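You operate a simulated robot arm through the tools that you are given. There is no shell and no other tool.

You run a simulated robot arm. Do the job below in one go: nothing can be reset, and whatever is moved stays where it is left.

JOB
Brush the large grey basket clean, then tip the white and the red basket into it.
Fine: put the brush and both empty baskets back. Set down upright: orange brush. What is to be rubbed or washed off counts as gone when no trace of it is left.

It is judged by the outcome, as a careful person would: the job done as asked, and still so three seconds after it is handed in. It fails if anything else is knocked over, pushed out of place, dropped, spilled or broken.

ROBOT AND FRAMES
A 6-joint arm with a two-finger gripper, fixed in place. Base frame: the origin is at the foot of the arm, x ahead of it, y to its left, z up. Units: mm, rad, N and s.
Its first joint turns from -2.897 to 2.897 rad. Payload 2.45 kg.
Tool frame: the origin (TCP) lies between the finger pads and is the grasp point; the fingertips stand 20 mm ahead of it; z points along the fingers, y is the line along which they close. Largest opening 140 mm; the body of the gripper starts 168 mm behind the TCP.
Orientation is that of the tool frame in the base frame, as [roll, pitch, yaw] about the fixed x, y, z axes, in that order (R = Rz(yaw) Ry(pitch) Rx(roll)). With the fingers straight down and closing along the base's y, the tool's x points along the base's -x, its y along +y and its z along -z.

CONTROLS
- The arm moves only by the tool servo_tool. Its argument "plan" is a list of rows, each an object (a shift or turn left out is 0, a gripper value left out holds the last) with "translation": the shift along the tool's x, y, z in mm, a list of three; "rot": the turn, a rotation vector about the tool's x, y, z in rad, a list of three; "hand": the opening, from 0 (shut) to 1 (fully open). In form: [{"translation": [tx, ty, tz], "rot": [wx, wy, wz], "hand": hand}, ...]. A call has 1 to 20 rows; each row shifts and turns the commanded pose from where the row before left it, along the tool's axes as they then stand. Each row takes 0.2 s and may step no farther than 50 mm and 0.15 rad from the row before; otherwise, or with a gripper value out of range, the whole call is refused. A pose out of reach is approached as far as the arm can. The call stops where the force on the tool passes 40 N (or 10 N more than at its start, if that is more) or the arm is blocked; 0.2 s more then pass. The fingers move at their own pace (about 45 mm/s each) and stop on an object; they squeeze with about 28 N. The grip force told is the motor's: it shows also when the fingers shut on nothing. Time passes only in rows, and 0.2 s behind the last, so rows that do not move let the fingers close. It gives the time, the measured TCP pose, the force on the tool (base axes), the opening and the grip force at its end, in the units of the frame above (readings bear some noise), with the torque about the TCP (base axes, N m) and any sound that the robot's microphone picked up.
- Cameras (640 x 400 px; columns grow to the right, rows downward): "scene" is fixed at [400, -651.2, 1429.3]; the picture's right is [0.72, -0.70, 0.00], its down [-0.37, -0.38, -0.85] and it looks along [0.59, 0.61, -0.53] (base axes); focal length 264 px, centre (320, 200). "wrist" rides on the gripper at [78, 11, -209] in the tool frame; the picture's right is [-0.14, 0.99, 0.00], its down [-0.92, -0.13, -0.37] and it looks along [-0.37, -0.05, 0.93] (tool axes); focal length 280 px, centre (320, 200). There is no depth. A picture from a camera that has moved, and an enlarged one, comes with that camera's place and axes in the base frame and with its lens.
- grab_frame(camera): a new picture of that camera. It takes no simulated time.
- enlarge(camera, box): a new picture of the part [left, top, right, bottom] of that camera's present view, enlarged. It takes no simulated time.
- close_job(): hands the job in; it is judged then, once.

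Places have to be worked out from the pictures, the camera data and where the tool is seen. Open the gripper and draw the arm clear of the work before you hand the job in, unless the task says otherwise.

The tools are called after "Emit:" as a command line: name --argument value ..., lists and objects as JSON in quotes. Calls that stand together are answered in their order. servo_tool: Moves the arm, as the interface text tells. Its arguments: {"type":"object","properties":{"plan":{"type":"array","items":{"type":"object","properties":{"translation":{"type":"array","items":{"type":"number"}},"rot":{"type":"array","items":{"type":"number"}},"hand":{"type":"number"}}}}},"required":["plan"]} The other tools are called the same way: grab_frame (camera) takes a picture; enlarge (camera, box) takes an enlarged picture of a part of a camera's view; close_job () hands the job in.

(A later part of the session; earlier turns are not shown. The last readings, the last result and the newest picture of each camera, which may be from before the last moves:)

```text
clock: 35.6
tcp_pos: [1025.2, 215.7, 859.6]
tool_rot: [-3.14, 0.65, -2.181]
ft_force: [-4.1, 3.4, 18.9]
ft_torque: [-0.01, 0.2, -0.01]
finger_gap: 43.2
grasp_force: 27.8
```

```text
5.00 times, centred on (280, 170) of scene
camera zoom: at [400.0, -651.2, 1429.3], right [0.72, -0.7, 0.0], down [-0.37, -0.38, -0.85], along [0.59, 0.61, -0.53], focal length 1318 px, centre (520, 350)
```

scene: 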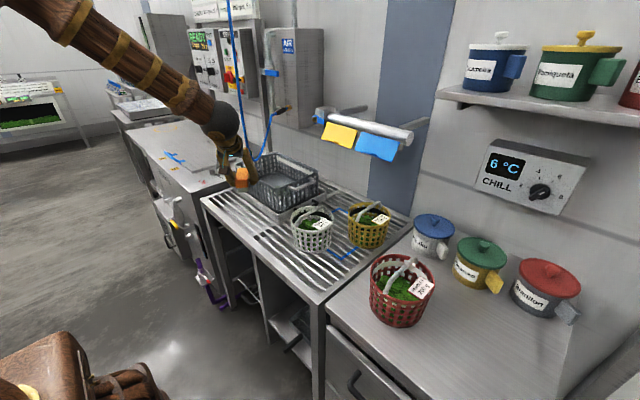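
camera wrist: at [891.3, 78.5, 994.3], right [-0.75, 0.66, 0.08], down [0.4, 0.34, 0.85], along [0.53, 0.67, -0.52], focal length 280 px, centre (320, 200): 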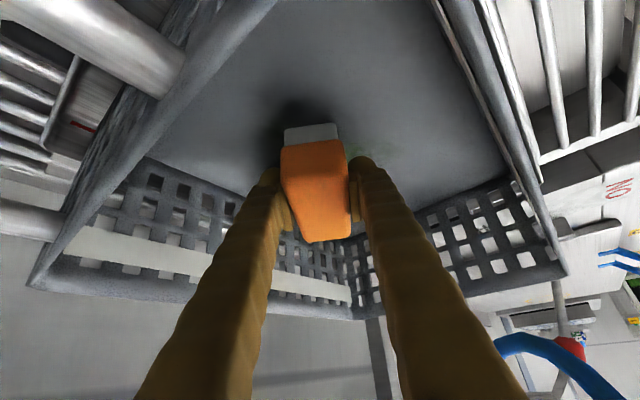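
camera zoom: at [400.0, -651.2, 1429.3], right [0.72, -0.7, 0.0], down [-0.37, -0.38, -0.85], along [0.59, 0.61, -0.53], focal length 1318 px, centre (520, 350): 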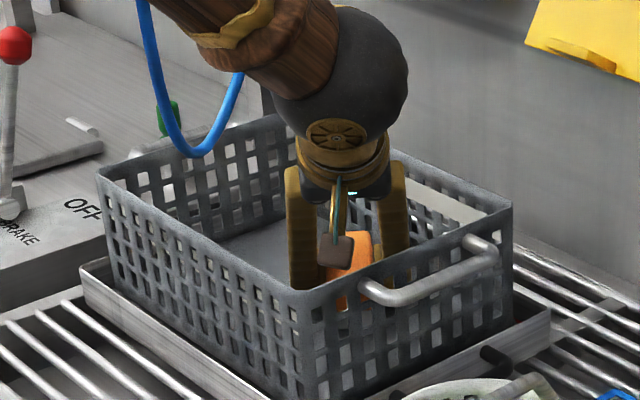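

Contact is firm (19 N) and the basket stays put, so I ease off slightly and make several back-and-forth strokes over the right and far part of the smear.

Emit:
servo_tool --plan '[{"translation": [-0.2, 0, -0.25]}, {"translation": [0, 8, 0]}, {"translation": [0, 8, 0]}, {"translation": [0, 8, 0]}, {"translation": [0, 8, 0]}, {"translation": [0, 8, 0]}, {"translation": [-6.4, 0, 4.8]}, {"translation": [0, -8, 0]}, {"translation": [0, -8, 0]}, {"translation": [0, -8, 0]}, {"translation": [0, -8, 0]}, {"translation": [0, -8, 0]}, {"translation": [6.4, 0, -4.8]}, {"translation": [6.4, 0, -4.8]}, {"translation": [0, 8, 0]}, {"translation": [0, 8, 0]}, {"translation": [0, 8, 0]}, {"translation": [0, 8, 0]}, {"translation": [0, 8, 0]}]'

Emit:
grab_frame --camera "wrist"

Emit:
enlarge --camera "scene" --box '[230, 130, 330, 210]'

```text
clock: 39.6
tcp_pos: [987.5, 231.6, 860.2]
tool_rot: [-3.14, 0.652, -2.181]
ft_force: [0.6, -1.3, 4.2]
ft_torque: [-0.05, 0.04, 0.02]
finger_gap: 43.3
grasp_force: 28.1
```

```text
taken
camera wrist: at [868.3, 84.7, 979.1], right [-0.75, 0.66, 0.08], down [0.4, 0.34, 0.85], along [0.53, 0.67, -0.52], focal length 280 px, centre (320, 200)
```

wrist: 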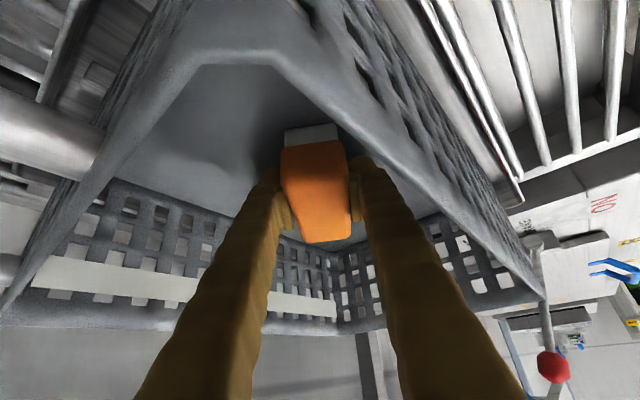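

```text
5.00 times, centred on (280, 170) of scene
camera zoom: at [400.0, -651.2, 1429.3], right [0.72, -0.7, 0.0], down [-0.37, -0.38, -0.85], along [0.59, 0.61, -0.53], focal length 1318 px, centre (520, 350)
```

zoom: 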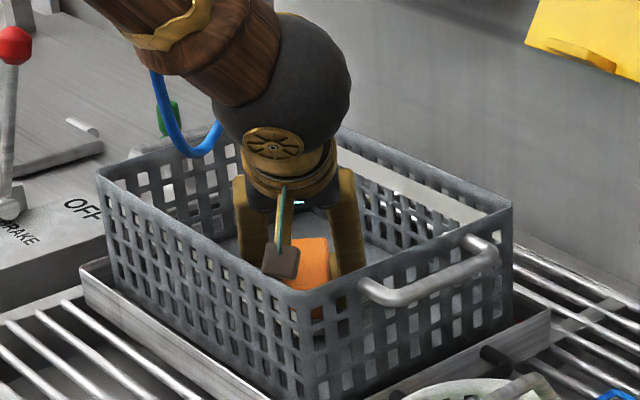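

The right and far part looks clean. I raise a little and yaw to about 80° so the fingers clear the near rim for the left/near part.

Emit:
servo_tool --plan '[{"translation": [-4.8, 0, -6.4]}, {"rot": [-0.088, 0, -0.1157]}, {"rot": [-0.088, 0, -0.1157]}, {"rot": [-0.088, 0, -0.1157]}, {"translation": [0, 0, 0]}]'

Emit:
grab_frame --camera "wrist"

Emit:
enlarge --camera "scene" --box '[230, 130, 330, 210]'

```text
clock: 40.8
tcp_pos: [986.8, 232.2, 868.3]
tool_rot: [-3.139, 0.651, -1.746]
ft_force: [0.1, -0.6, -0.6]
ft_torque: [0.01, 0.01, 0.0]
finger_gap: 43.3
grasp_force: 27.7
```

```text
taken
camera wrist: at [942.2, 48.9, 987.3], right [-0.96, 0.28, 0.08], down [0.21, 0.48, 0.85], along [0.2, 0.83, -0.52], focal length 280 px, centre (320, 200)
```

wrist: 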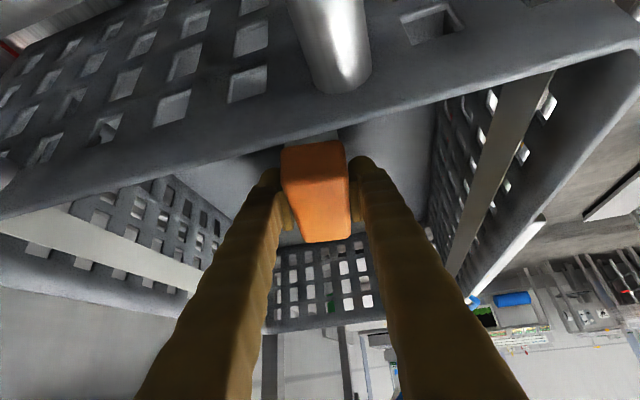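

```text
5.00 times, centred on (280, 170) of scene
camera zoom: at [400.0, -651.2, 1429.3], right [0.72, -0.7, 0.0], down [-0.37, -0.38, -0.85], along [0.59, 0.61, -0.53], focal length 1318 px, centre (520, 350)
```

zoom: 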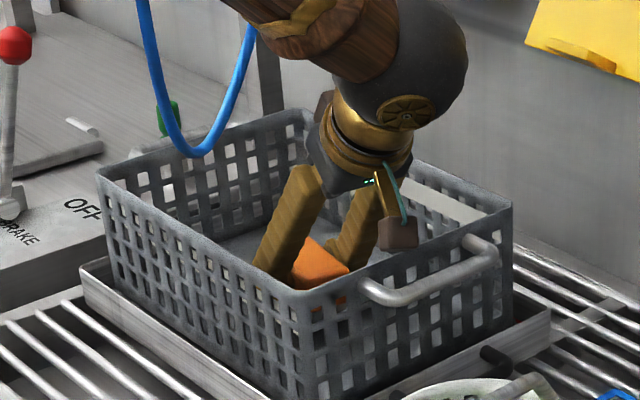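

The fingers now clear the rims, with the camera about 45 mm above the basket's handle. I lower back to floor contact.

Emit:
servo_tool --plan '[{"translation": [2.4, 0, 3.2]}, {"translation": [2.1, 0, 2.8]}, {"translation": [0.3, 0, 0.4]}, {"translation": [0, 0, 0]}]'

```text
clock: 41.8
tcp_pos: [987.5, 232.2, 859.1]
tool_rot: [-3.14, 0.65, -1.747]
ft_force: [0.2, -0.6, -0.9]
ft_torque: [0.0, 0.02, 0.03]
finger_gap: 43.2
grasp_force: 27.6
```

Emit:
servo_tool --plan '[{"translation": [0.3, 0, 0.4]}, {"translation": [0.3, 0, 0.4]}, {"translation": [0, 0, 0]}]'

```text
clock: 42.6
tcp_pos: [987.2, 232.1, 860.2]
tool_rot: [-3.14, 0.65, -1.745]
ft_force: [-0.9, 0.0, 9.8]
ft_torque: [-0.1, 0.08, 0.01]
finger_gap: 43.3
grasp_force: 27.5
```

Contact at about 10 N. I make strokes over the near/left part of the smear.

Emit:
servo_tool --plan '[{"translation": [0, 8, 0]}, {"translation": [0, 8, 0]}, {"translation": [0, 8, 0]}, {"translation": [0, -8, 0]}, {"translation": [0, -8, 0]}, {"translation": [0, -8, 0]}, {"translation": [0, -8, 0]}, {"translation": [0, -8, 0]}, {"translation": [-8, 0, 6.1]}, {"translation": [0, 8, 0]}, {"translation": [0, 8, 0]}, {"translation": [0, 8, 0]}, {"translation": [0, 8, 0]}, {"translation": [0, 8, 0]}]'

Emit:
enlarge --camera "scene" --box '[230, 130, 330, 210]'

```text
clock: 45.6
tcp_pos: [964.2, 245.3, 858.7]
tool_rot: [-3.139, 0.647, -1.746]
ft_force: [5.4, -1.6, 17.6]
ft_torque: [-0.1, -0.05, 0.02]
finger_gap: 43.2
grasp_force: 27.6
```

```text
5.00 times, centred on (280, 170) of scene
camera zoom: at [400.0, -651.2, 1429.3], right [0.72, -0.7, 0.0], down [-0.37, -0.38, -0.85], along [0.59, 0.61, -0.53], focal length 1318 px, centre (520, 350)
```

zoom: 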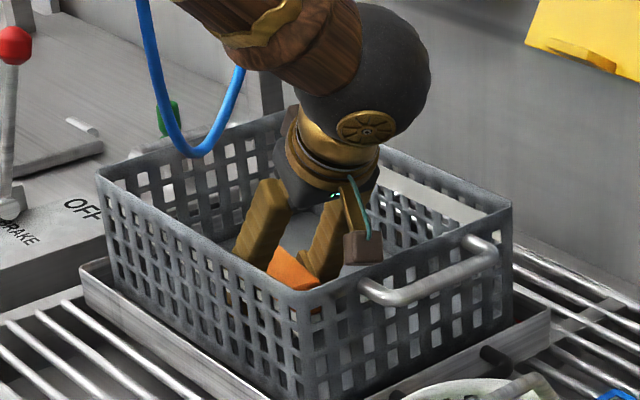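

Contact remains steady (friction only) and the basket has not moved. I add two more lanes, shifted along y, then lift to inspect.

Emit:
servo_tool --plan '[{"translation": [-8, 0, 6.0]}, {"translation": [0, -8, 0]}, {"translation": [0, -8, 0]}, {"translation": [0, -8, 0]}, {"translation": [0, -8, 0]}, {"translation": [0, -8, 0]}, {"translation": [8, 0, -6.1]}, {"translation": [8, 0, -6.1]}, {"translation": [8, 0, -6.1]}, {"translation": [0, 8, 0]}, {"translation": [0, 8, 0]}, {"translation": [0, 8, 0]}, {"translation": [0, 8, 0]}, {"translation": [0, 8, 0]}, {"translation": [0, -8, 0]}, {"translation": [0, -8, 0]}]'

```text
clock: 49.0
tcp_pos: [977.8, 223.4, 858.6]
tool_rot: [3.141, 0.652, -1.747]
ft_force: [-3.0, 1.3, 10.1]
ft_torque: [-0.15, 0.14, -0.02]
finger_gap: 42.8
grasp_force: 28.0
```

I lift the brush out: straight up first, then back along the tool axis, and inspect the floor.

Emit:
servo_tool --plan '[{"translation": [-20.2, 0, -26.5]}, {"translation": [-20.2, 0, -26.5]}, {"translation": [-20.2, 0, -26.5]}, {"translation": [0, 0, -35]}, {"translation": [0, 0, -35]}, {"translation": [0, 0, 0]}]'

Emit:
grab_frame --camera "wrist"

Emit:
enlarge --camera "scene" --box '[230, 130, 330, 210]'

```text
clock: 50.4
tcp_pos: [969.4, 182.8, 1012.5]
tool_rot: [-3.141, 0.649, -1.748]
ft_force: [0.2, -0.6, -1.0]
ft_torque: [-0.02, -0.03, 0.02]
finger_gap: 43.1
grasp_force: 28.1
```

```text
taken
camera wrist: at [924.6, -1.0, 1133.1], right [-0.96, 0.28, 0.08], down [0.21, 0.48, 0.85], along [0.2, 0.83, -0.52], focal length 280 px, centre (320, 200)
```

wrist: 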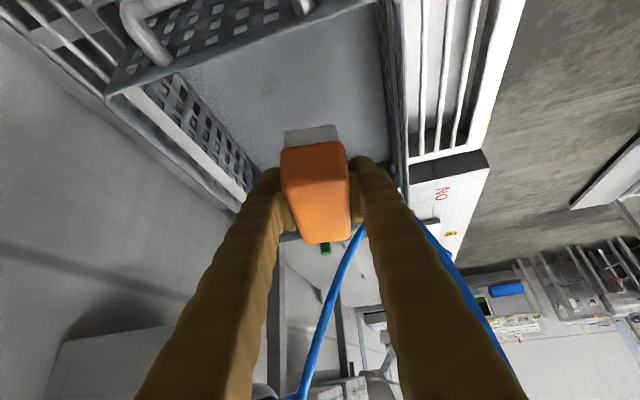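

```text
5.00 times, centred on (280, 170) of scene
camera zoom: at [400.0, -651.2, 1429.3], right [0.72, -0.7, 0.0], down [-0.37, -0.38, -0.85], along [0.59, 0.61, -0.53], focal length 1318 px, centre (520, 350)
```

zoom: 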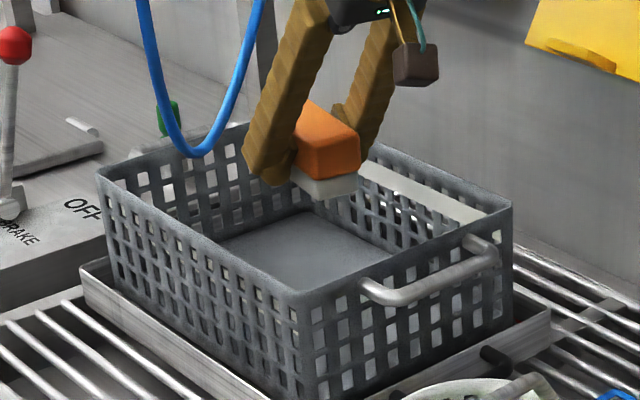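

The floor looks much cleaner; I enlarge to look for any remaining trace.

Emit:
enlarge --camera "wrist" --box '[180, 20, 400, 160]'

Emit:
enlarge --camera "scene" --box '[265, 165, 315, 205]'

```text
2.86 times, centred on (290, 90) of wrist
camera zoom: at [924.6, -1.0, 1133.1], right [-0.96, 0.28, 0.08], down [0.21, 0.48, 0.85], along [0.2, 0.83, -0.52], focal length 801 px, centre (406, 514)
```

zoom: 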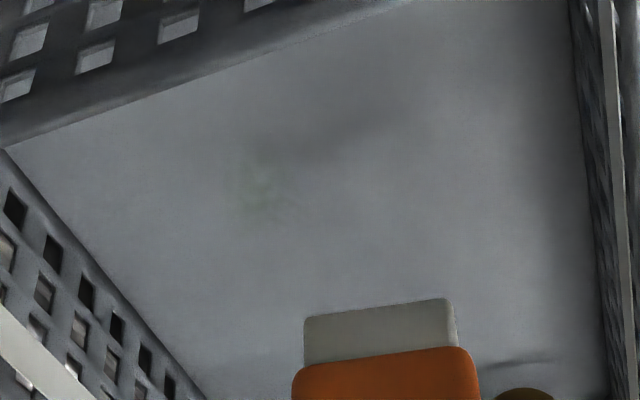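

```text
10.00 times, centred on (290, 185) of scene
camera zoom: at [400.0, -651.2, 1429.3], right [0.72, -0.7, 0.0], down [-0.37, -0.38, -0.85], along [0.59, 0.61, -0.53], focal length 2637 px, centre (620, 350)
```

zoom: 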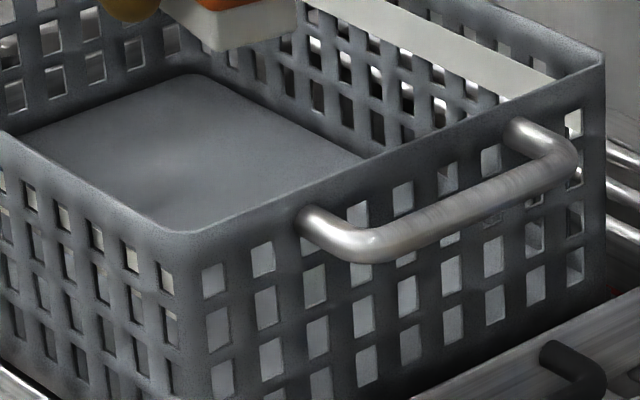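

A faint green trace remains at about x 1010–1040, y 180–218, which was only touched at the end of my strokes. I yaw back to 55°, and re-enter over that spot.

Emit:
servo_tool --plan '[{"rot": [0.088, 0, 0.1157]}, {"rot": [0.088, 0, 0.1157]}, {"rot": [0.088, 0, 0.1157]}, {"translation": [-21, -12.4, 16]}, {"translation": [-21, -12.4, 16]}, {"translation": [28.2, 0, 37.1]}, {"translation": [28.2, 0, 37.1]}, {"translation": [24.2, 0, 31.8]}, {"translation": [0, 0, 0]}]'

Emit:
enlarge --camera "scene" --box '[230, 130, 330, 210]'

```text
clock: 52.4
tcp_pos: [1020.1, 210.6, 882.0]
tool_rot: [-3.139, 0.651, -2.182]
ft_force: [0.2, 0.6, -0.1]
ft_torque: [0.01, -0.03, 0.02]
finger_gap: 43.1
grasp_force: 27.9
```

```text
5.00 times, centred on (280, 170) of scene
camera zoom: at [400.0, -651.2, 1429.3], right [0.72, -0.7, 0.0], down [-0.37, -0.38, -0.85], along [0.59, 0.61, -0.53], focal length 1318 px, centre (520, 350)
```

zoom: 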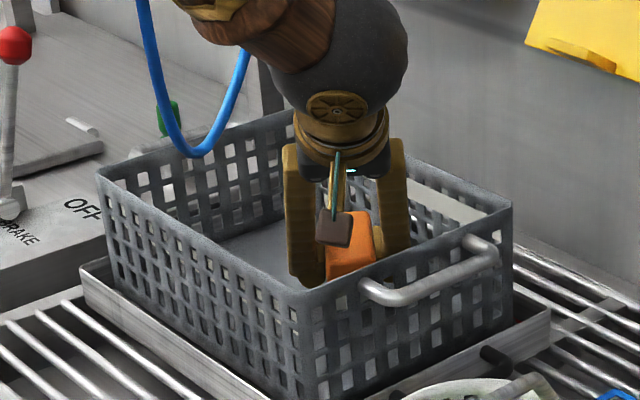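

Emit:
servo_tool --plan '[{"translation": [3, 0, 4]}, {"translation": [3, 0, 4]}, {"translation": [3, 0, 4]}, {"translation": [2.7, 0, 3.6]}, {"translation": [0.6, 0, 0.8]}, {"translation": [0, 0, 0]}]'

```text
clock: 53.8
tcp_pos: [1020.0, 210.4, 859.9]
tool_rot: [-3.14, 0.651, -2.184]
ft_force: [-0.7, 0.1, -2.2]
ft_torque: [0.01, 0.0, 0.01]
finger_gap: 43.1
grasp_force: 27.8
```

Emit:
servo_tool --plan '[{"translation": [0.4, 0, 0.5]}, {"translation": [0.3, 0, 0.4]}, {"translation": [0, 0, 0]}]'

```text
clock: 54.6
tcp_pos: [1020.0, 211.0, 858.8]
tool_rot: [-3.14, 0.652, -2.185]
ft_force: [0.4, -0.4, -0.4]
ft_torque: [0.0, 0.03, 0.0]
finger_gap: 43.2
grasp_force: 28.1
```

Emit:
servo_tool --plan '[{"translation": [0.3, 0, 0.4]}, {"translation": [0.3, 0, 0.4]}, {"translation": [0, 0, 0]}]'

```text
clock: 55.4
tcp_pos: [1020.9, 210.0, 857.3]
tool_rot: [-3.14, 0.651, -2.183]
ft_force: [-1.0, -0.1, 1.4]
ft_torque: [-0.06, 0.12, 0.0]
finger_gap: 43.2
grasp_force: 27.5
```

Light contact begins at z≈857.5. I press slightly more and scrub back and forth across the remaining trace.

Emit:
servo_tool --plan '[{"translation": [0.2, 0, 0.3]}, {"translation": [0, -6, 0]}, {"translation": [0, -6, 0]}, {"translation": [0, -6, 0]}, {"translation": [0, 8, 0]}, {"translation": [0, 8, 0]}, {"translation": [0, 8, 0]}, {"translation": [0, 8, 0]}, {"translation": [0, -8, 0]}, {"translation": [0, -8, 0]}, {"translation": [0, -8, 0]}, {"translation": [0, -8, 0]}, {"translation": [-6.4, 0, 4.8]}, {"translation": [0, 8, 0]}, {"translation": [0, 8, 0]}, {"translation": [0, 8, 0]}, {"translation": [0, 8, 0]}]'

```text
clock: 59.0
tcp_pos: [1014.2, 225.8, 857.3]
tool_rot: [-3.14, 0.652, -2.182]
ft_force: [2.9, -0.4, 8.6]
ft_torque: [-0.07, 0.03, 0.02]
finger_gap: 43.0
grasp_force: 28.0
```

Emit:
servo_tool --plan '[{"translation": [6.4, 0, -4.8]}, {"translation": [0, -8, 0]}, {"translation": [0, -8, 0]}, {"translation": [0, -8, 0]}, {"translation": [0, -8, 0]}, {"translation": [0, 8, 0]}, {"translation": [0, 8, 0]}, {"translation": [0, 8, 0]}, {"translation": [0, 8, 0]}, {"translation": [0, -8, 0]}, {"translation": [0, -8, 0]}, {"translation": [0, -8, 0]}, {"translation": [0, -8, 0]}, {"translation": [0, 8, 0]}, {"translation": [0, 8, 0]}, {"translation": [0, 8, 0]}, {"translation": [0, 8, 0]}, {"translation": [0, 8, 0]}, {"translation": [0, 8, 0]}]'

```text
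clock: 63.0
tcp_pos: [995.9, 227.7, 857.7]
tool_rot: [3.141, 0.649, -2.184]
ft_force: [1.2, -0.6, 4.1]
ft_torque: [0.04, -0.05, 0.0]
finger_gap: 43.4
grasp_force: 27.3
```

I lift out again and inspect.

Emit:
servo_tool --plan '[{"translation": [-20.2, 0, -26.5]}, {"translation": [-20.2, 0, -26.5]}, {"translation": [-20.2, 0, -26.5]}, {"translation": [0, 0, -40]}, {"translation": [0, 0, -40]}, {"translation": [0, 0, 0]}]'

Emit:
grab_frame --camera "wrist"

Emit:
enlarge --camera "wrist" --box '[200, 40, 440, 190]'

Emit:
enlarge --camera "scene" --box '[230, 130, 330, 210]'

```text
clock: 64.4
tcp_pos: [967.9, 187.8, 1021.3]
tool_rot: [-3.14, 0.65, -2.181]
ft_force: [-0.1, 0.7, 0.4]
ft_torque: [0.0, 0.01, -0.01]
finger_gap: 43.1
grasp_force: 27.6
```

```text
taken
camera wrist: at [849.5, 40.5, 1141.1], right [-0.75, 0.66, 0.08], down [0.4, 0.34, 0.85], along [0.53, 0.67, -0.52], focal length 280 px, centre (320, 200)
```

wrist: 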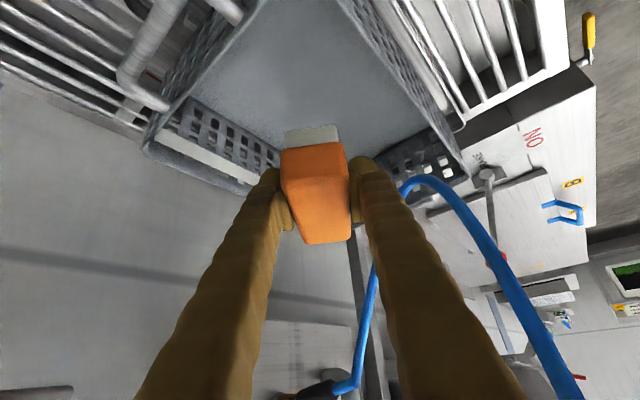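

```text
2.67 times, centred on (320, 115) of wrist
camera zoom: at [849.5, 40.5, 1141.1], right [-0.75, 0.66, 0.08], down [0.4, 0.34, 0.85], along [0.53, 0.67, -0.52], focal length 748 px, centre (320, 427)
```

zoom: 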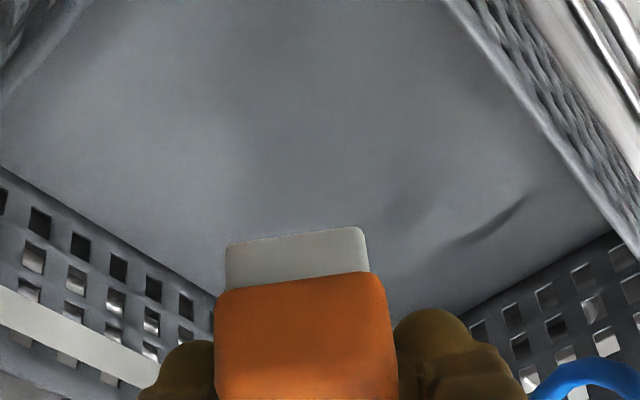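

```text
5.00 times, centred on (280, 170) of scene
camera zoom: at [400.0, -651.2, 1429.3], right [0.72, -0.7, 0.0], down [-0.37, -0.38, -0.85], along [0.59, 0.61, -0.53], focal length 1318 px, centre (520, 350)
```

zoom: 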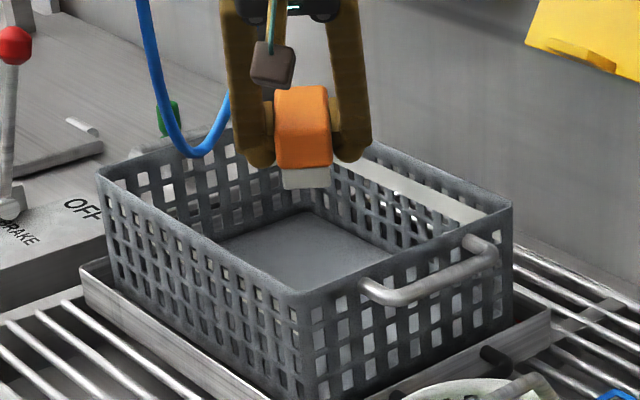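

The floor looks clean now, with only shadows left; I'll double-check from above after setting the brush down. I carry the brush back to the free strip and turn it to the earlier re-lay orientation.

Emit:
servo_tool --plan '[{"translation": [30.1, 31.3, -16.3]}, {"translation": [30.1, 31.3, -16.3]}, {"translation": [30.1, 31.3, -16.3]}, {"translation": [30.1, 31.3, -16.3]}, {"rot": [-0.0817, 0, -0.1075]}, {"rot": [-0.0817, 0, -0.1075]}, {"rot": [-0.0817, 0, -0.1075]}, {"rot": [-0.0817, 0, -0.1075]}, {"translation": [0, 0, 0]}]'

Emit:
grab_frame --camera "wrist"

```text
clock: 66.4
tcp_pos: [787.6, 149.2, 1000.4]
tool_rot: [-3.137, 0.649, -1.64]
ft_force: [0.6, 0.8, -2.0]
ft_torque: [0.01, 0.02, -0.02]
finger_gap: 43.2
grasp_force: 28.0
```

```text
taken
camera wrist: at [762.3, -36.8, 1120.1], right [-0.98, 0.18, 0.08], down [0.16, 0.5, 0.85], along [0.11, 0.85, -0.52], focal length 280 px, centre (320, 200)
```

wrist: 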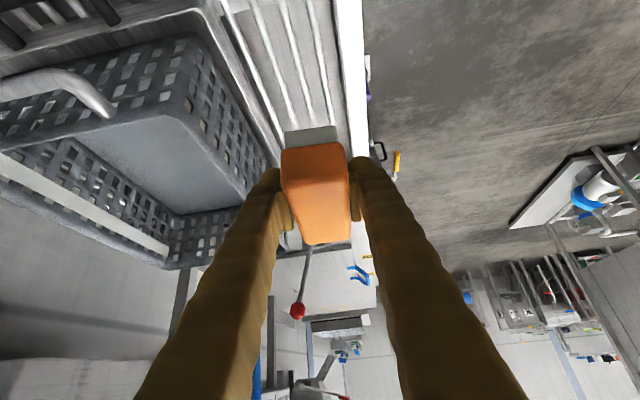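

Emit:
enlarge --camera "wrist" --box '[70, 90, 270, 230]'

```text
2.86 times, centred on (170, 160) of wrist
camera zoom: at [762.3, -36.8, 1120.1], right [-0.98, 0.18, 0.08], down [0.16, 0.5, 0.85], along [0.11, 0.85, -0.52], focal length 801 px, centre (749, 314)
```

zoom: 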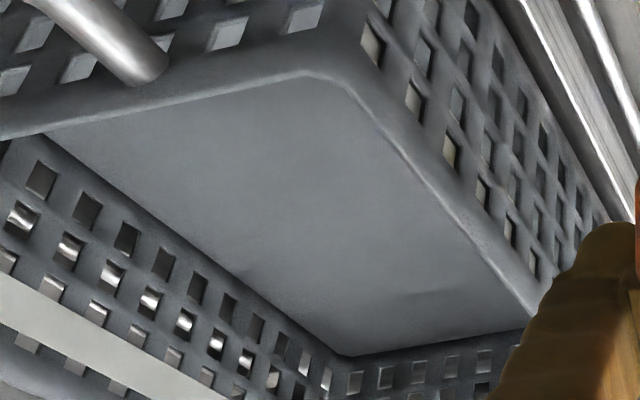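

No trace is visible from here either. I lower the brush to the slats at the re-lay spot.

Emit:
servo_tool --plan '[{"translation": [25.1, 0, 33]}, {"translation": [25.1, 0, 33]}, {"translation": [25.1, 0, 33]}, {"translation": [23.6, 0, 31]}, {"translation": [0, 0, 0]}]'

Emit:
enlarge --camera "scene" --box '[180, 130, 340, 270]'

```text
clock: 67.6
tcp_pos: [787.2, 149.0, 837.3]
tool_rot: [-3.14, 0.65, -1.643]
ft_force: [0.1, 0.0, -0.2]
ft_torque: [0.02, -0.03, 0.0]
finger_gap: 43.1
grasp_force: 28.1
```

```text
2.86 times, centred on (260, 200) of scene
camera zoom: at [400.0, -651.2, 1429.3], right [0.72, -0.7, 0.0], down [-0.37, -0.38, -0.85], along [0.59, 0.61, -0.53], focal length 753 px, centre (491, 200)
```

zoom: 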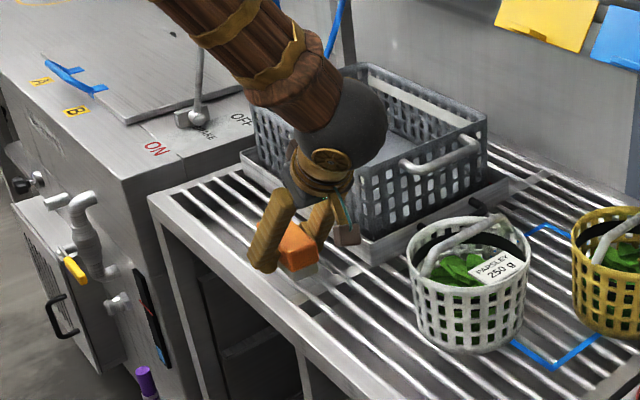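

Emit:
servo_tool --plan '[{"translation": [0.9, 0, 1.2]}, {"translation": [0.9, 0, 1.2]}, {"translation": [0.6, 0, 0.8]}, {"translation": [0, 0, 0]}]'

```text
clock: 68.6
tcp_pos: [786.9, 149.9, 833.1]
tool_rot: [-3.141, 0.651, -1.643]
ft_force: [-0.1, -0.3, -0.2]
ft_torque: [0.02, -0.01, -0.01]
finger_gap: 43.3
grasp_force: 27.6
```

Emit:
servo_tool --plan '[{"translation": [0.4, 0, 0.5]}, {"translation": [0.4, 0, 0.5]}, {"translation": [0.3, 0, 0.4]}, {"translation": [0, 0, 0]}]'

```text
clock: 69.6
tcp_pos: [788.6, 148.4, 830.3]
tool_rot: [-3.14, 0.649, -1.642]
ft_force: [-0.6, -0.3, -0.7]
ft_torque: [-0.05, 0.02, 0.0]
finger_gap: 43.0
grasp_force: 28.0
```

Emit:
servo_tool --plan '[{"translation": [0.4, 0, 0.5]}, {"translation": [0.3, 0, 0.4]}, {"translation": [0, 0, 0]}]'

Emit:
enlarge --camera "scene" --box '[230, 190, 280, 230]'

```text
clock: 70.4
tcp_pos: [788.0, 151.1, 829.5]
tool_rot: [-3.139, 0.65, -1.643]
ft_force: [0.0, -0.4, 1.1]
ft_torque: [0.03, 0.05, 0.02]
finger_gap: 43.2
grasp_force: 27.9
```

```text
10.00 times, centred on (255, 210) of scene
camera zoom: at [400.0, -651.2, 1429.3], right [0.72, -0.7, 0.0], down [-0.37, -0.38, -0.85], along [0.59, 0.61, -0.53], focal length 2637 px, centre (970, 100)
```

zoom: 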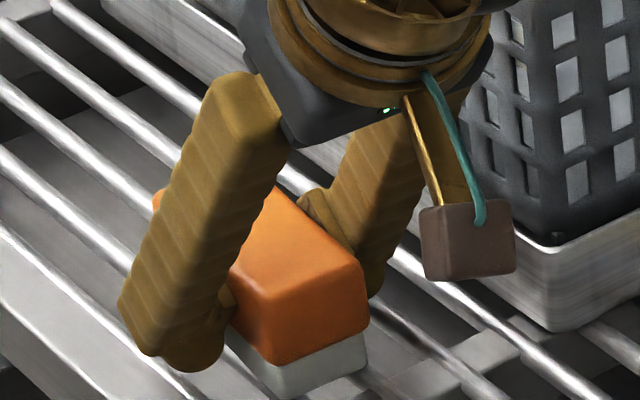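

Emit:
servo_tool --plan '[{"translation": [0.3, 0, 0.4]}, {"translation": [0, 0, 0]}, {"translation": [0, 0, 0]}]'

```text
clock: 71.2
tcp_pos: [788.7, 149.5, 830.6]
tool_rot: [-3.139, 0.648, -1.644]
ft_force: [0.7, 0.5, 11.3]
ft_torque: [-0.06, 0.06, 0.0]
finger_gap: 43.1
grasp_force: 28.4
```

The brush rests on the slats (11 N). I ease off, open, and turn the tool back to vertical around the brush.

Emit:
servo_tool --plan '[{"translation": [-0.2, 0, -0.3]}, {"hand": 0.5}, {"hand": 0.5}, {"hand": 0.5}, {"translation": [-1.8, 0, -2.4]}, {"rot": [0, 0.13, 0]}, {"rot": [0, 0.13, 0]}, {"rot": [0, 0.13, 0]}, {"rot": [0, 0.13, 0]}, {"rot": [0, 0.13, 0]}, {"translation": [0, 0, 0]}]'

Emit:
grab_frame --camera "wrist"

Emit:
enlarge --camera "scene" --box '[180, 130, 340, 270]'

```text
clock: 73.6
tcp_pos: [788.8, 148.6, 833.2]
tool_rot: [-3.141, -0.002, -1.642]
ft_force: [0.4, 0.2, -0.5]
ft_torque: [-0.02, -0.02, 0.01]
finger_gap: 70.0
grasp_force: 0.1
```

```text
taken
camera wrist: at [770.2, 73.7, 1042.9], right [-0.98, 0.21, 0.0], down [0.19, 0.91, 0.37], along [0.08, 0.36, -0.93], focal length 280 px, centre (320, 200)
```

wrist: 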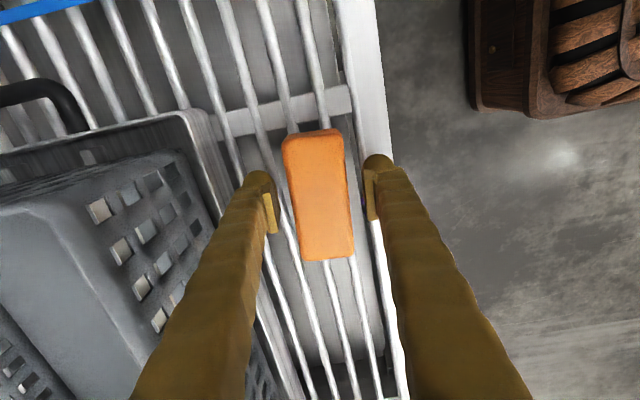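

```text
2.86 times, centred on (260, 200) of scene
camera zoom: at [400.0, -651.2, 1429.3], right [0.72, -0.7, 0.0], down [-0.37, -0.38, -0.85], along [0.59, 0.61, -0.53], focal length 753 px, centre (491, 200)
```

zoom: 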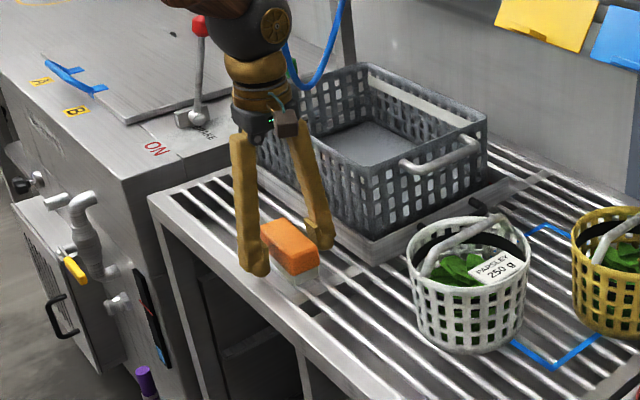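

The brush stands upright. Before returning it home I lift the empty hand for a top view of the basket floor.

Emit:
servo_tool --plan '[{"translation": [0, 0, -45]}, {"translation": [0, 0, -45]}, {"translation": [0, 0, -45]}, {"translation": [0, 0, -45]}]'

Emit:
grab_frame --camera "wrist"

Emit:
enlarge --camera "wrist" --box '[60, 150, 260, 320]'

```text
clock: 74.6
tcp_pos: [788.3, 148.8, 1014.5]
tool_rot: [-3.141, 0.0, -1.642]
ft_force: [0.4, 0.2, -0.4]
ft_torque: [0.03, -0.01, -0.03]
finger_gap: 70.1
grasp_force: 0.0
```

```text
taken
camera wrist: at [770.8, 72.9, 1223.5], right [-0.98, 0.21, 0.0], down [0.19, 0.91, 0.37], along [0.08, 0.36, -0.93], focal length 280 px, centre (320, 200)
```

wrist: 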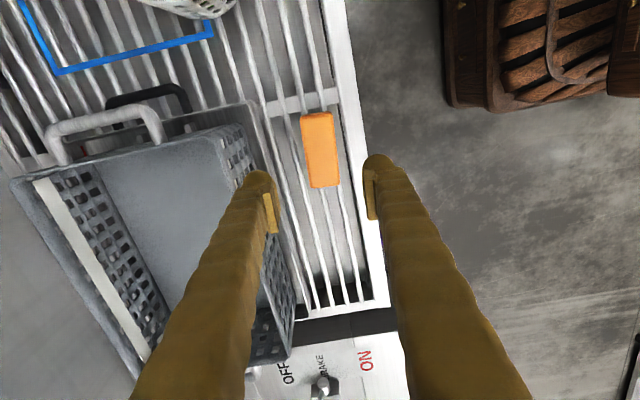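

```text
2.35 times, centred on (160, 235) of wrist
camera zoom: at [770.8, 72.9, 1223.5], right [-0.98, 0.21, 0.0], down [0.19, 0.91, 0.37], along [0.08, 0.36, -0.93], focal length 660 px, centre (696, 118)
```

zoom: 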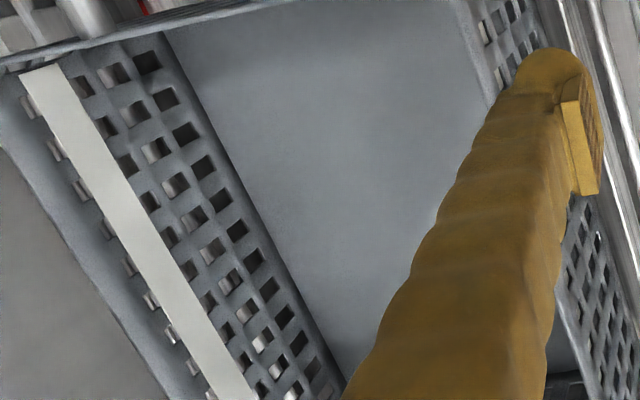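

The visible part is clean; I shift sideways to see the part hidden behind the finger.

Emit:
servo_tool --plan '[{"translation": [2.8, 40, 0]}, {"translation": [2.8, 40, 0]}]'

Emit:
enlarge --camera "wrist" --box '[0, 130, 240, 340]'

```text
clock: 75.2
tcp_pos: [708.3, 148.2, 1013.3]
tool_rot: [3.14, 0.0, -1.644]
ft_force: [-1.0, 0.1, 0.2]
ft_torque: [-0.01, -0.01, 0.02]
finger_gap: 70.2
grasp_force: 0.1
```

```text
1.90 times, centred on (120, 235) of wrist
camera zoom: at [690.4, 72.6, 1222.6], right [-0.98, 0.21, 0.0], down [0.19, 0.91, 0.37], along [0.08, 0.36, -0.93], focal length 534 px, centre (701, 133)
```

zoom: 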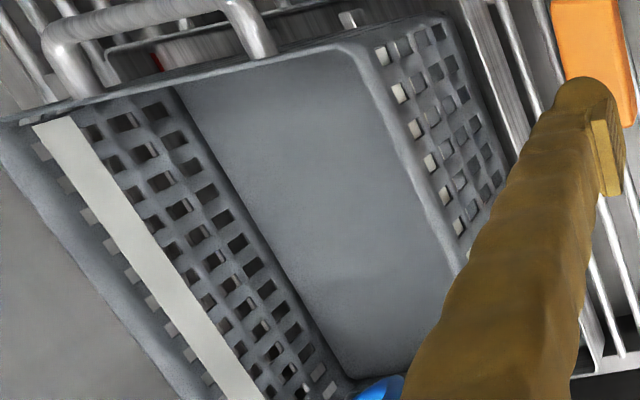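

The whole floor is clean. I go back over the brush, descend and grip it vertically.

Emit:
servo_tool --plan '[{"translation": [-2.8, -40, 0]}, {"translation": [-2.8, -40, 0]}, {"translation": [0, 0, 46]}, {"translation": [0, 0, 46]}, {"translation": [0, 0, 46]}, {"translation": [0, 0, 46]}, {"translation": [0, 0, 1.5]}, {"hand": 0}, {"hand": 0}, {"hand": 0}, {"hand": 0}]'

```text
clock: 77.6
tcp_pos: [788.1, 151.1, 826.3]
tool_rot: [-3.139, -0.001, -1.643]
ft_force: [0.4, 0.1, 0.1]
ft_torque: [-0.03, -0.04, 0.0]
finger_gap: 43.2
grasp_force: 28.0
```

Emit:
servo_tool --plan '[{"translation": [0, 0, -30]}, {"translation": [0, 0, -30]}, {"translation": [45, -4, 0]}, {"translation": [45, -4, 0]}, {"translation": [45, -4, 0]}, {"rot": [0, 0, 0.15]}, {"rot": [0, 0, 0.15]}, {"rot": [0, 0, 0.15]}, {"rot": [0, 0, 0.15]}, {"rot": [0, 0, 0.15]}, {"rot": [0, 0, 0.15]}, {"rot": [0, 0, 0.15]}, {"rot": [0, 0, 0.15]}, {"rot": [0, 0, 0.15]}, {"rot": [0, 0, 0.15]}, {"translation": [0, 0, 0]}]'

Emit:
grab_frame --camera "wrist"

```text
clock: 81.0
tcp_pos: [789.8, 14.4, 887.8]
tool_rot: [-3.141, 0.004, 3.14]
ft_force: [0.5, 0.6, -1.0]
ft_torque: [0.0, 0.02, 0.0]
finger_gap: 43.1
grasp_force: 28.5
```

```text
taken
camera wrist: at [710.8, 26.2, 1097.3], right [0.14, 0.99, 0.0], down [0.92, -0.13, 0.37], along [0.37, -0.05, -0.93], focal length 280 px, centre (320, 200)
```

wrist: 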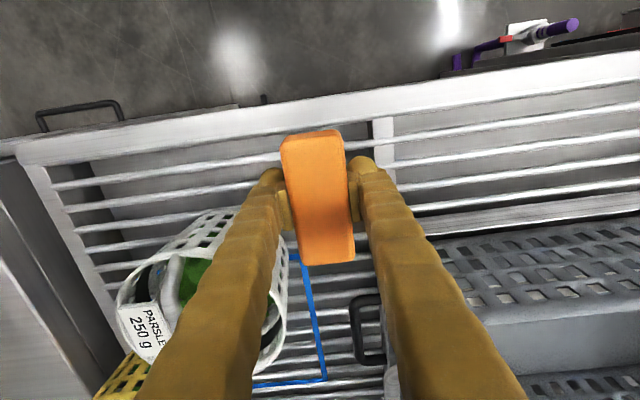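

I lower the brush to its original spot, feeling for contact with the slats.

Emit:
servo_tool --plan '[{"translation": [0, 0, 30]}, {"translation": [0, 0, 28]}, {"translation": [0, 0, 1]}, {"translation": [0, 0, 0]}]'

```text
clock: 82.0
tcp_pos: [790.1, 15.7, 828.2]
tool_rot: [3.142, 0.001, 3.141]
ft_force: [-0.6, 0.7, -0.9]
ft_torque: [-0.06, 0.02, -0.02]
finger_gap: 42.7
grasp_force: 27.8
```

Emit:
servo_tool --plan '[{"translation": [0, 0, 0.6]}, {"translation": [0, 0, 0.5]}, {"translation": [0, 0, 0]}]'

```text
clock: 82.8
tcp_pos: [790.2, 13.1, 826.9]
tool_rot: [3.14, 0.003, 3.14]
ft_force: [-0.2, -0.2, 0.0]
ft_torque: [0.02, -0.03, 0.01]
finger_gap: 43.1
grasp_force: 28.5
```

Emit:
servo_tool --plan '[{"translation": [0, 0, 0.5]}, {"translation": [0, 0, 0.4]}, {"translation": [0, 0, 0]}]'

```text
clock: 83.6
tcp_pos: [789.1, 14.3, 826.3]
tool_rot: [3.142, 0.001, 3.141]
ft_force: [-0.5, -0.2, -1.6]
ft_torque: [0.0, -0.01, 0.01]
finger_gap: 43.0
grasp_force: 28.4
```

Emit:
servo_tool --plan '[{"translation": [0, 0, 0.5]}, {"translation": [0, 0, 0.4]}, {"translation": [0, 0, 0]}]'

Emit:
enlarge --camera "scene" --box '[245, 210, 295, 250]'

```text
clock: 84.4
tcp_pos: [791.5, 13.9, 826.0]
tool_rot: [-3.142, 0.001, -3.141]
ft_force: [-5.6, -1.1, 21.8]
ft_torque: [-0.03, 0.31, 0.03]
finger_gap: 42.9
grasp_force: 28.1
```

```text
10.00 times, centred on (270, 230) of scene
camera zoom: at [400.0, -651.2, 1429.3], right [0.72, -0.7, 0.0], down [-0.37, -0.38, -0.85], along [0.59, 0.61, -0.53], focal length 2637 px, centre (820, -100)
```

zoom: 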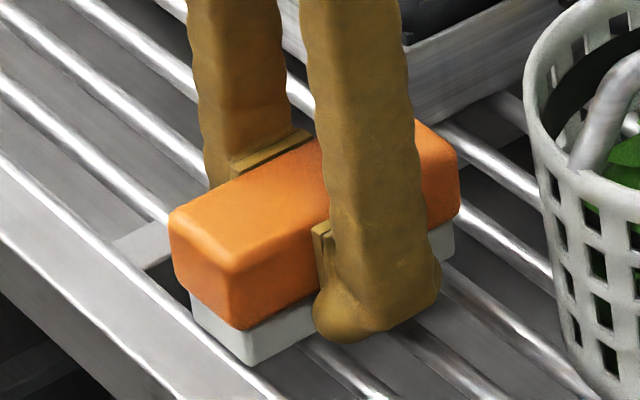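

The brush is on the slats; I ease off the pressure, release, and raise.

Emit:
servo_tool --plan '[{"translation": [0, 0, -0.6]}, {"translation": [0, 0, 0]}, {"hand": 0.5}, {"hand": 0.5}, {"hand": 0.5}, {"translation": [0, 0, -40]}, {"translation": [0, 0, -40]}, {"translation": [20, 0, -40]}, {"translation": [40, 0, -20]}]'

Emit:
grab_frame --camera "wrist"

Emit:
grab_frame --camera "scene"

Emit:
enlarge --camera "scene" --box '[250, 180, 410, 280]'

```text
clock: 86.4
tcp_pos: [729.6, 15.9, 966.1]
tool_rot: [3.141, 0.001, 3.141]
ft_force: [-0.1, 0.2, -0.5]
ft_torque: [-0.03, 0.01, -0.01]
finger_gap: 69.8
grasp_force: 0.0
```

```text
taken
camera wrist: at [650.5, 26.9, 1175.7], right [0.14, 0.99, 0.0], down [0.92, -0.13, 0.37], along [0.37, -0.05, -0.93], focal length 280 px, centre (320, 200)
```

wrist: 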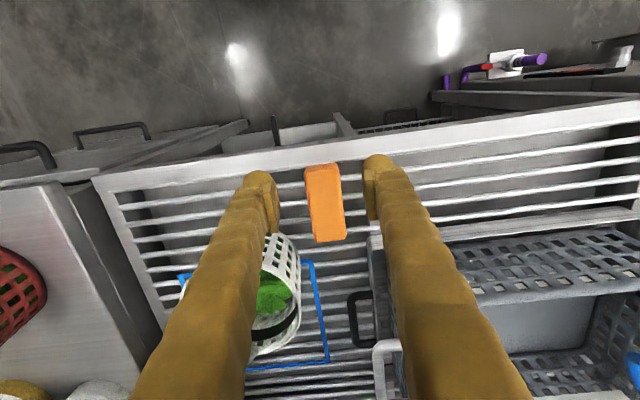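

```text
taken
```

scene: 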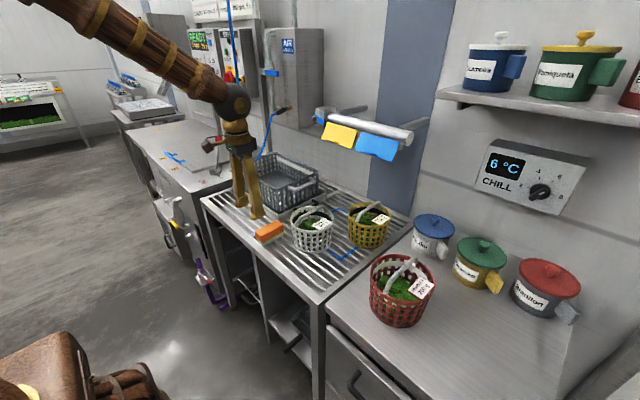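

```text
4.00 times, centred on (330, 230) of scene
camera zoom: at [400.0, -651.2, 1429.3], right [0.72, -0.7, 0.0], down [-0.37, -0.38, -0.85], along [0.59, 0.61, -0.53], focal length 1055 px, centre (280, 80)
```

zoom: 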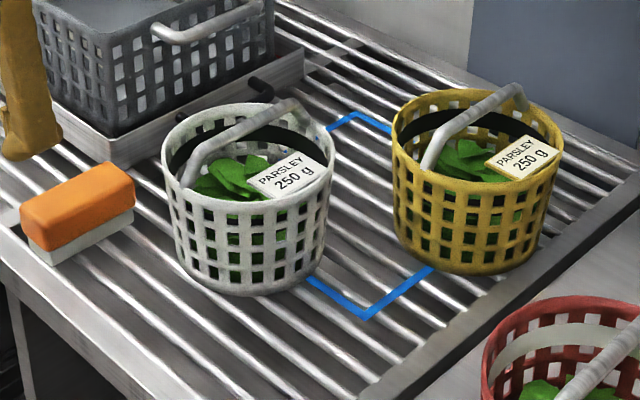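

The brush is back upright in its place. Now the white basket: I move over to view its handle closely.

Emit:
servo_tool --plan '[{"translation": [0, -40, -20], "hand": 1.0}, {"translation": [0, -40, -20]}, {"translation": [0, -40, 0]}, {"translation": [0, 0, 0]}]'

Emit:
grab_frame --camera "wrist"

Emit:
enlarge --camera "wrist" --box '[220, 180, 420, 320]'

Emit:
enlarge --camera "scene" --box '[280, 195, 350, 255]'

```text
clock: 87.4
tcp_pos: [729.4, -105.1, 1006.8]
tool_rot: [3.14, 0.002, -3.141]
ft_force: [-1.3, -0.5, 0.1]
ft_torque: [0.03, 0.01, 0.0]
finger_gap: 140.1
grasp_force: 0.0
```

```text
taken
camera wrist: at [650.5, -92.8, 1216.1], right [0.14, 0.99, 0.0], down [0.92, -0.13, 0.37], along [0.37, -0.05, -0.93], focal length 280 px, centre (320, 200)
```

wrist: 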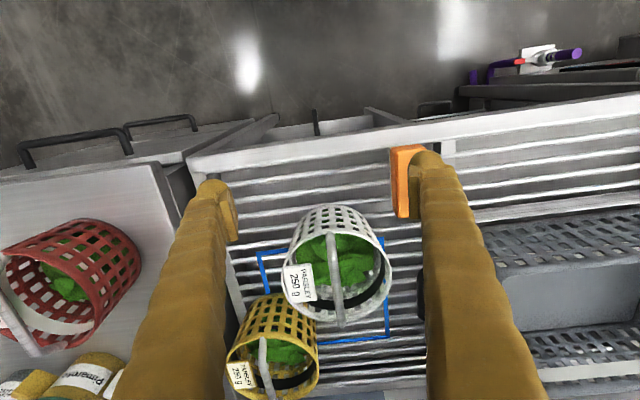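

```text
2.86 times, centred on (320, 250) of wrist
camera zoom: at [650.5, -92.8, 1216.1], right [0.14, 0.99, 0.0], down [0.92, -0.13, 0.37], along [0.37, -0.05, -0.93], focal length 801 px, centre (320, 57)
```

zoom: 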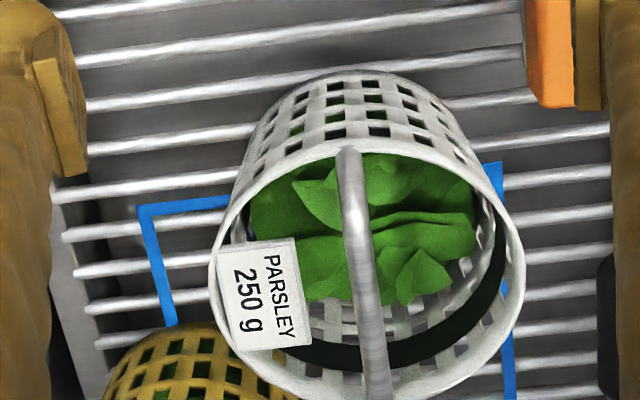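

```text
6.67 times, centred on (315, 225) of scene
camera zoom: at [400.0, -651.2, 1429.3], right [0.72, -0.7, 0.0], down [-0.37, -0.38, -0.85], along [0.59, 0.61, -0.53], focal length 1758 px, centre (353, 33)
```

zoom: 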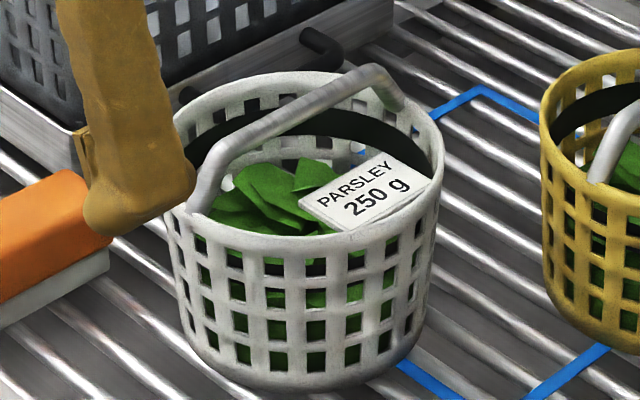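

The white basket's handle is a bar running along x from about (826, -105) to (948, -106) at z≈908, with the label card on its right side. I'll grip the bar's centre with a narrow opening and lift; first I move above it for a closer check.

Emit:
servo_tool --plan '[{"translation": [-40, 0, 0], "hand": 0.35}, {"translation": [-40, 0, 0], "hand": 0.3}, {"translation": [-40, 0, 0]}, {"translation": [-40, 0, 15]}, {"translation": [0, 0, 25]}, {"translation": [0, 0, 0]}]'

Emit:
grab_frame --camera "wrist"

Emit:
enlarge --camera "wrist" --box '[220, 100, 420, 260]'

Emit:
enlarge --camera "scene" --box '[270, 170, 370, 255]'

```text
clock: 88.8
tcp_pos: [889.2, -105.7, 967.3]
tool_rot: [-3.141, 0.003, 3.141]
ft_force: [-0.9, -0.1, 0.2]
ft_torque: [0.01, 0.02, -0.02]
finger_gap: 41.9
grasp_force: 0.1
```

```text
taken
camera wrist: at [810.7, -93.2, 1176.6], right [0.14, 0.99, 0.0], down [0.92, -0.13, 0.37], along [0.37, -0.05, -0.93], focal length 280 px, centre (320, 200)
```

wrist: 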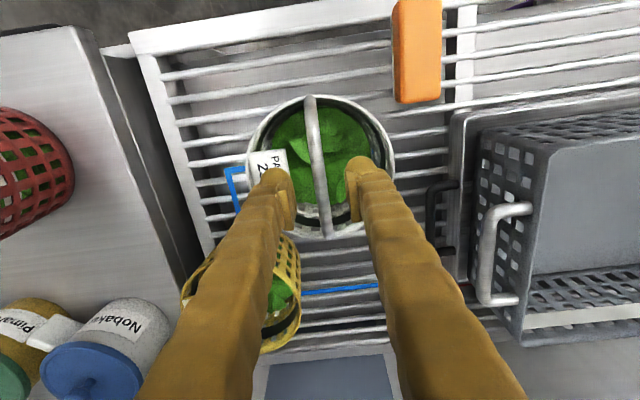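

```text
2.50 times, centred on (320, 180) of wrist
camera zoom: at [810.7, -93.2, 1176.6], right [0.14, 0.99, 0.0], down [0.92, -0.13, 0.37], along [0.37, -0.05, -0.93], focal length 701 px, centre (320, 250)
```

zoom: 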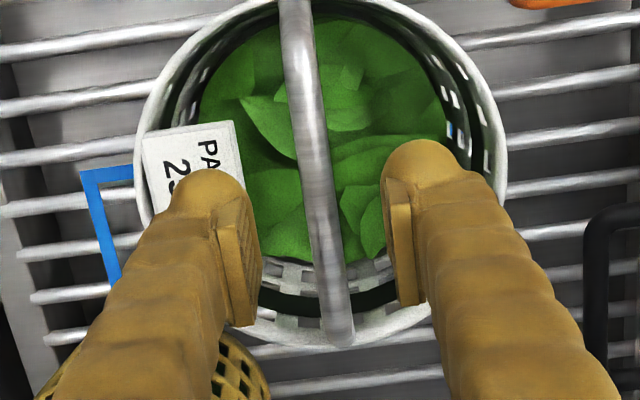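

```text
4.71 times, centred on (320, 212) of scene
camera zoom: at [400.0, -651.2, 1429.3], right [0.72, -0.7, 0.0], down [-0.37, -0.38, -0.85], along [0.59, 0.61, -0.53], focal length 1241 px, centre (320, 141)
```

zoom: 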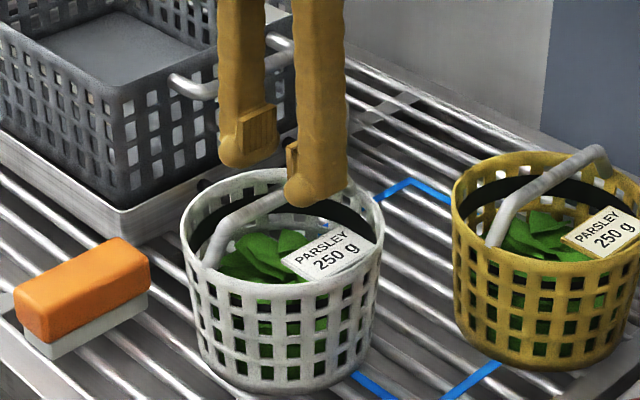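

The bar lies between the fingers (y≈-104.5, centre x≈890) and the label's inner edge is about 33 mm from it. I narrow the opening to clear the label and descend to z≈913.

Emit:
servo_tool --plan '[{"translation": [0, 1, 10], "hand": 0.2}, {"translation": [0, 0, 10]}, {"translation": [0, 0, 10]}, {"translation": [0, 0, 0]}]'

Emit:
enlarge --camera "wrist" --box '[220, 80, 420, 240]'

Emit:
enlarge --camera "scene" --box '[285, 190, 345, 240]'

```text
clock: 89.8
tcp_pos: [890.5, -105.3, 935.4]
tool_rot: [3.141, 0.001, -3.141]
ft_force: [0.0, -0.4, -0.7]
ft_torque: [-0.01, 0.02, -0.01]
finger_gap: 27.9
grasp_force: 0.2
```

```text
2.50 times, centred on (320, 160) of wrist
camera zoom: at [810.8, -92.7, 1146.1], right [0.14, 0.99, 0.0], down [0.92, -0.13, 0.37], along [0.37, -0.05, -0.93], focal length 701 px, centre (320, 300)
```

zoom: 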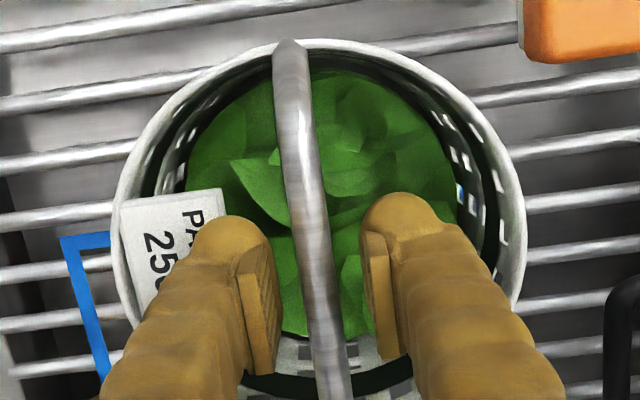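

```text
8.00 times, centred on (315, 215) of scene
camera zoom: at [400.0, -651.2, 1429.3], right [0.72, -0.7, 0.0], down [-0.37, -0.38, -0.85], along [0.59, 0.61, -0.53], focal length 2110 px, centre (360, 80)
```

zoom: 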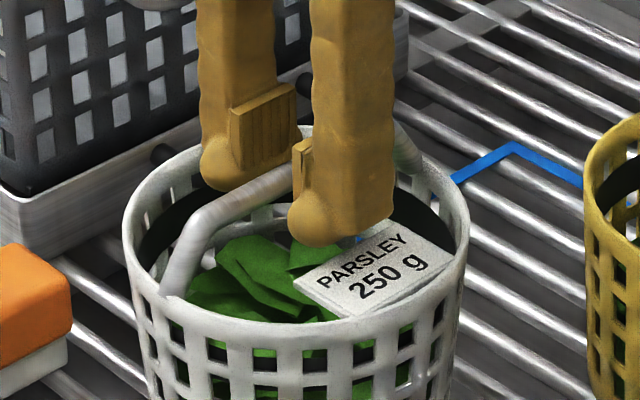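

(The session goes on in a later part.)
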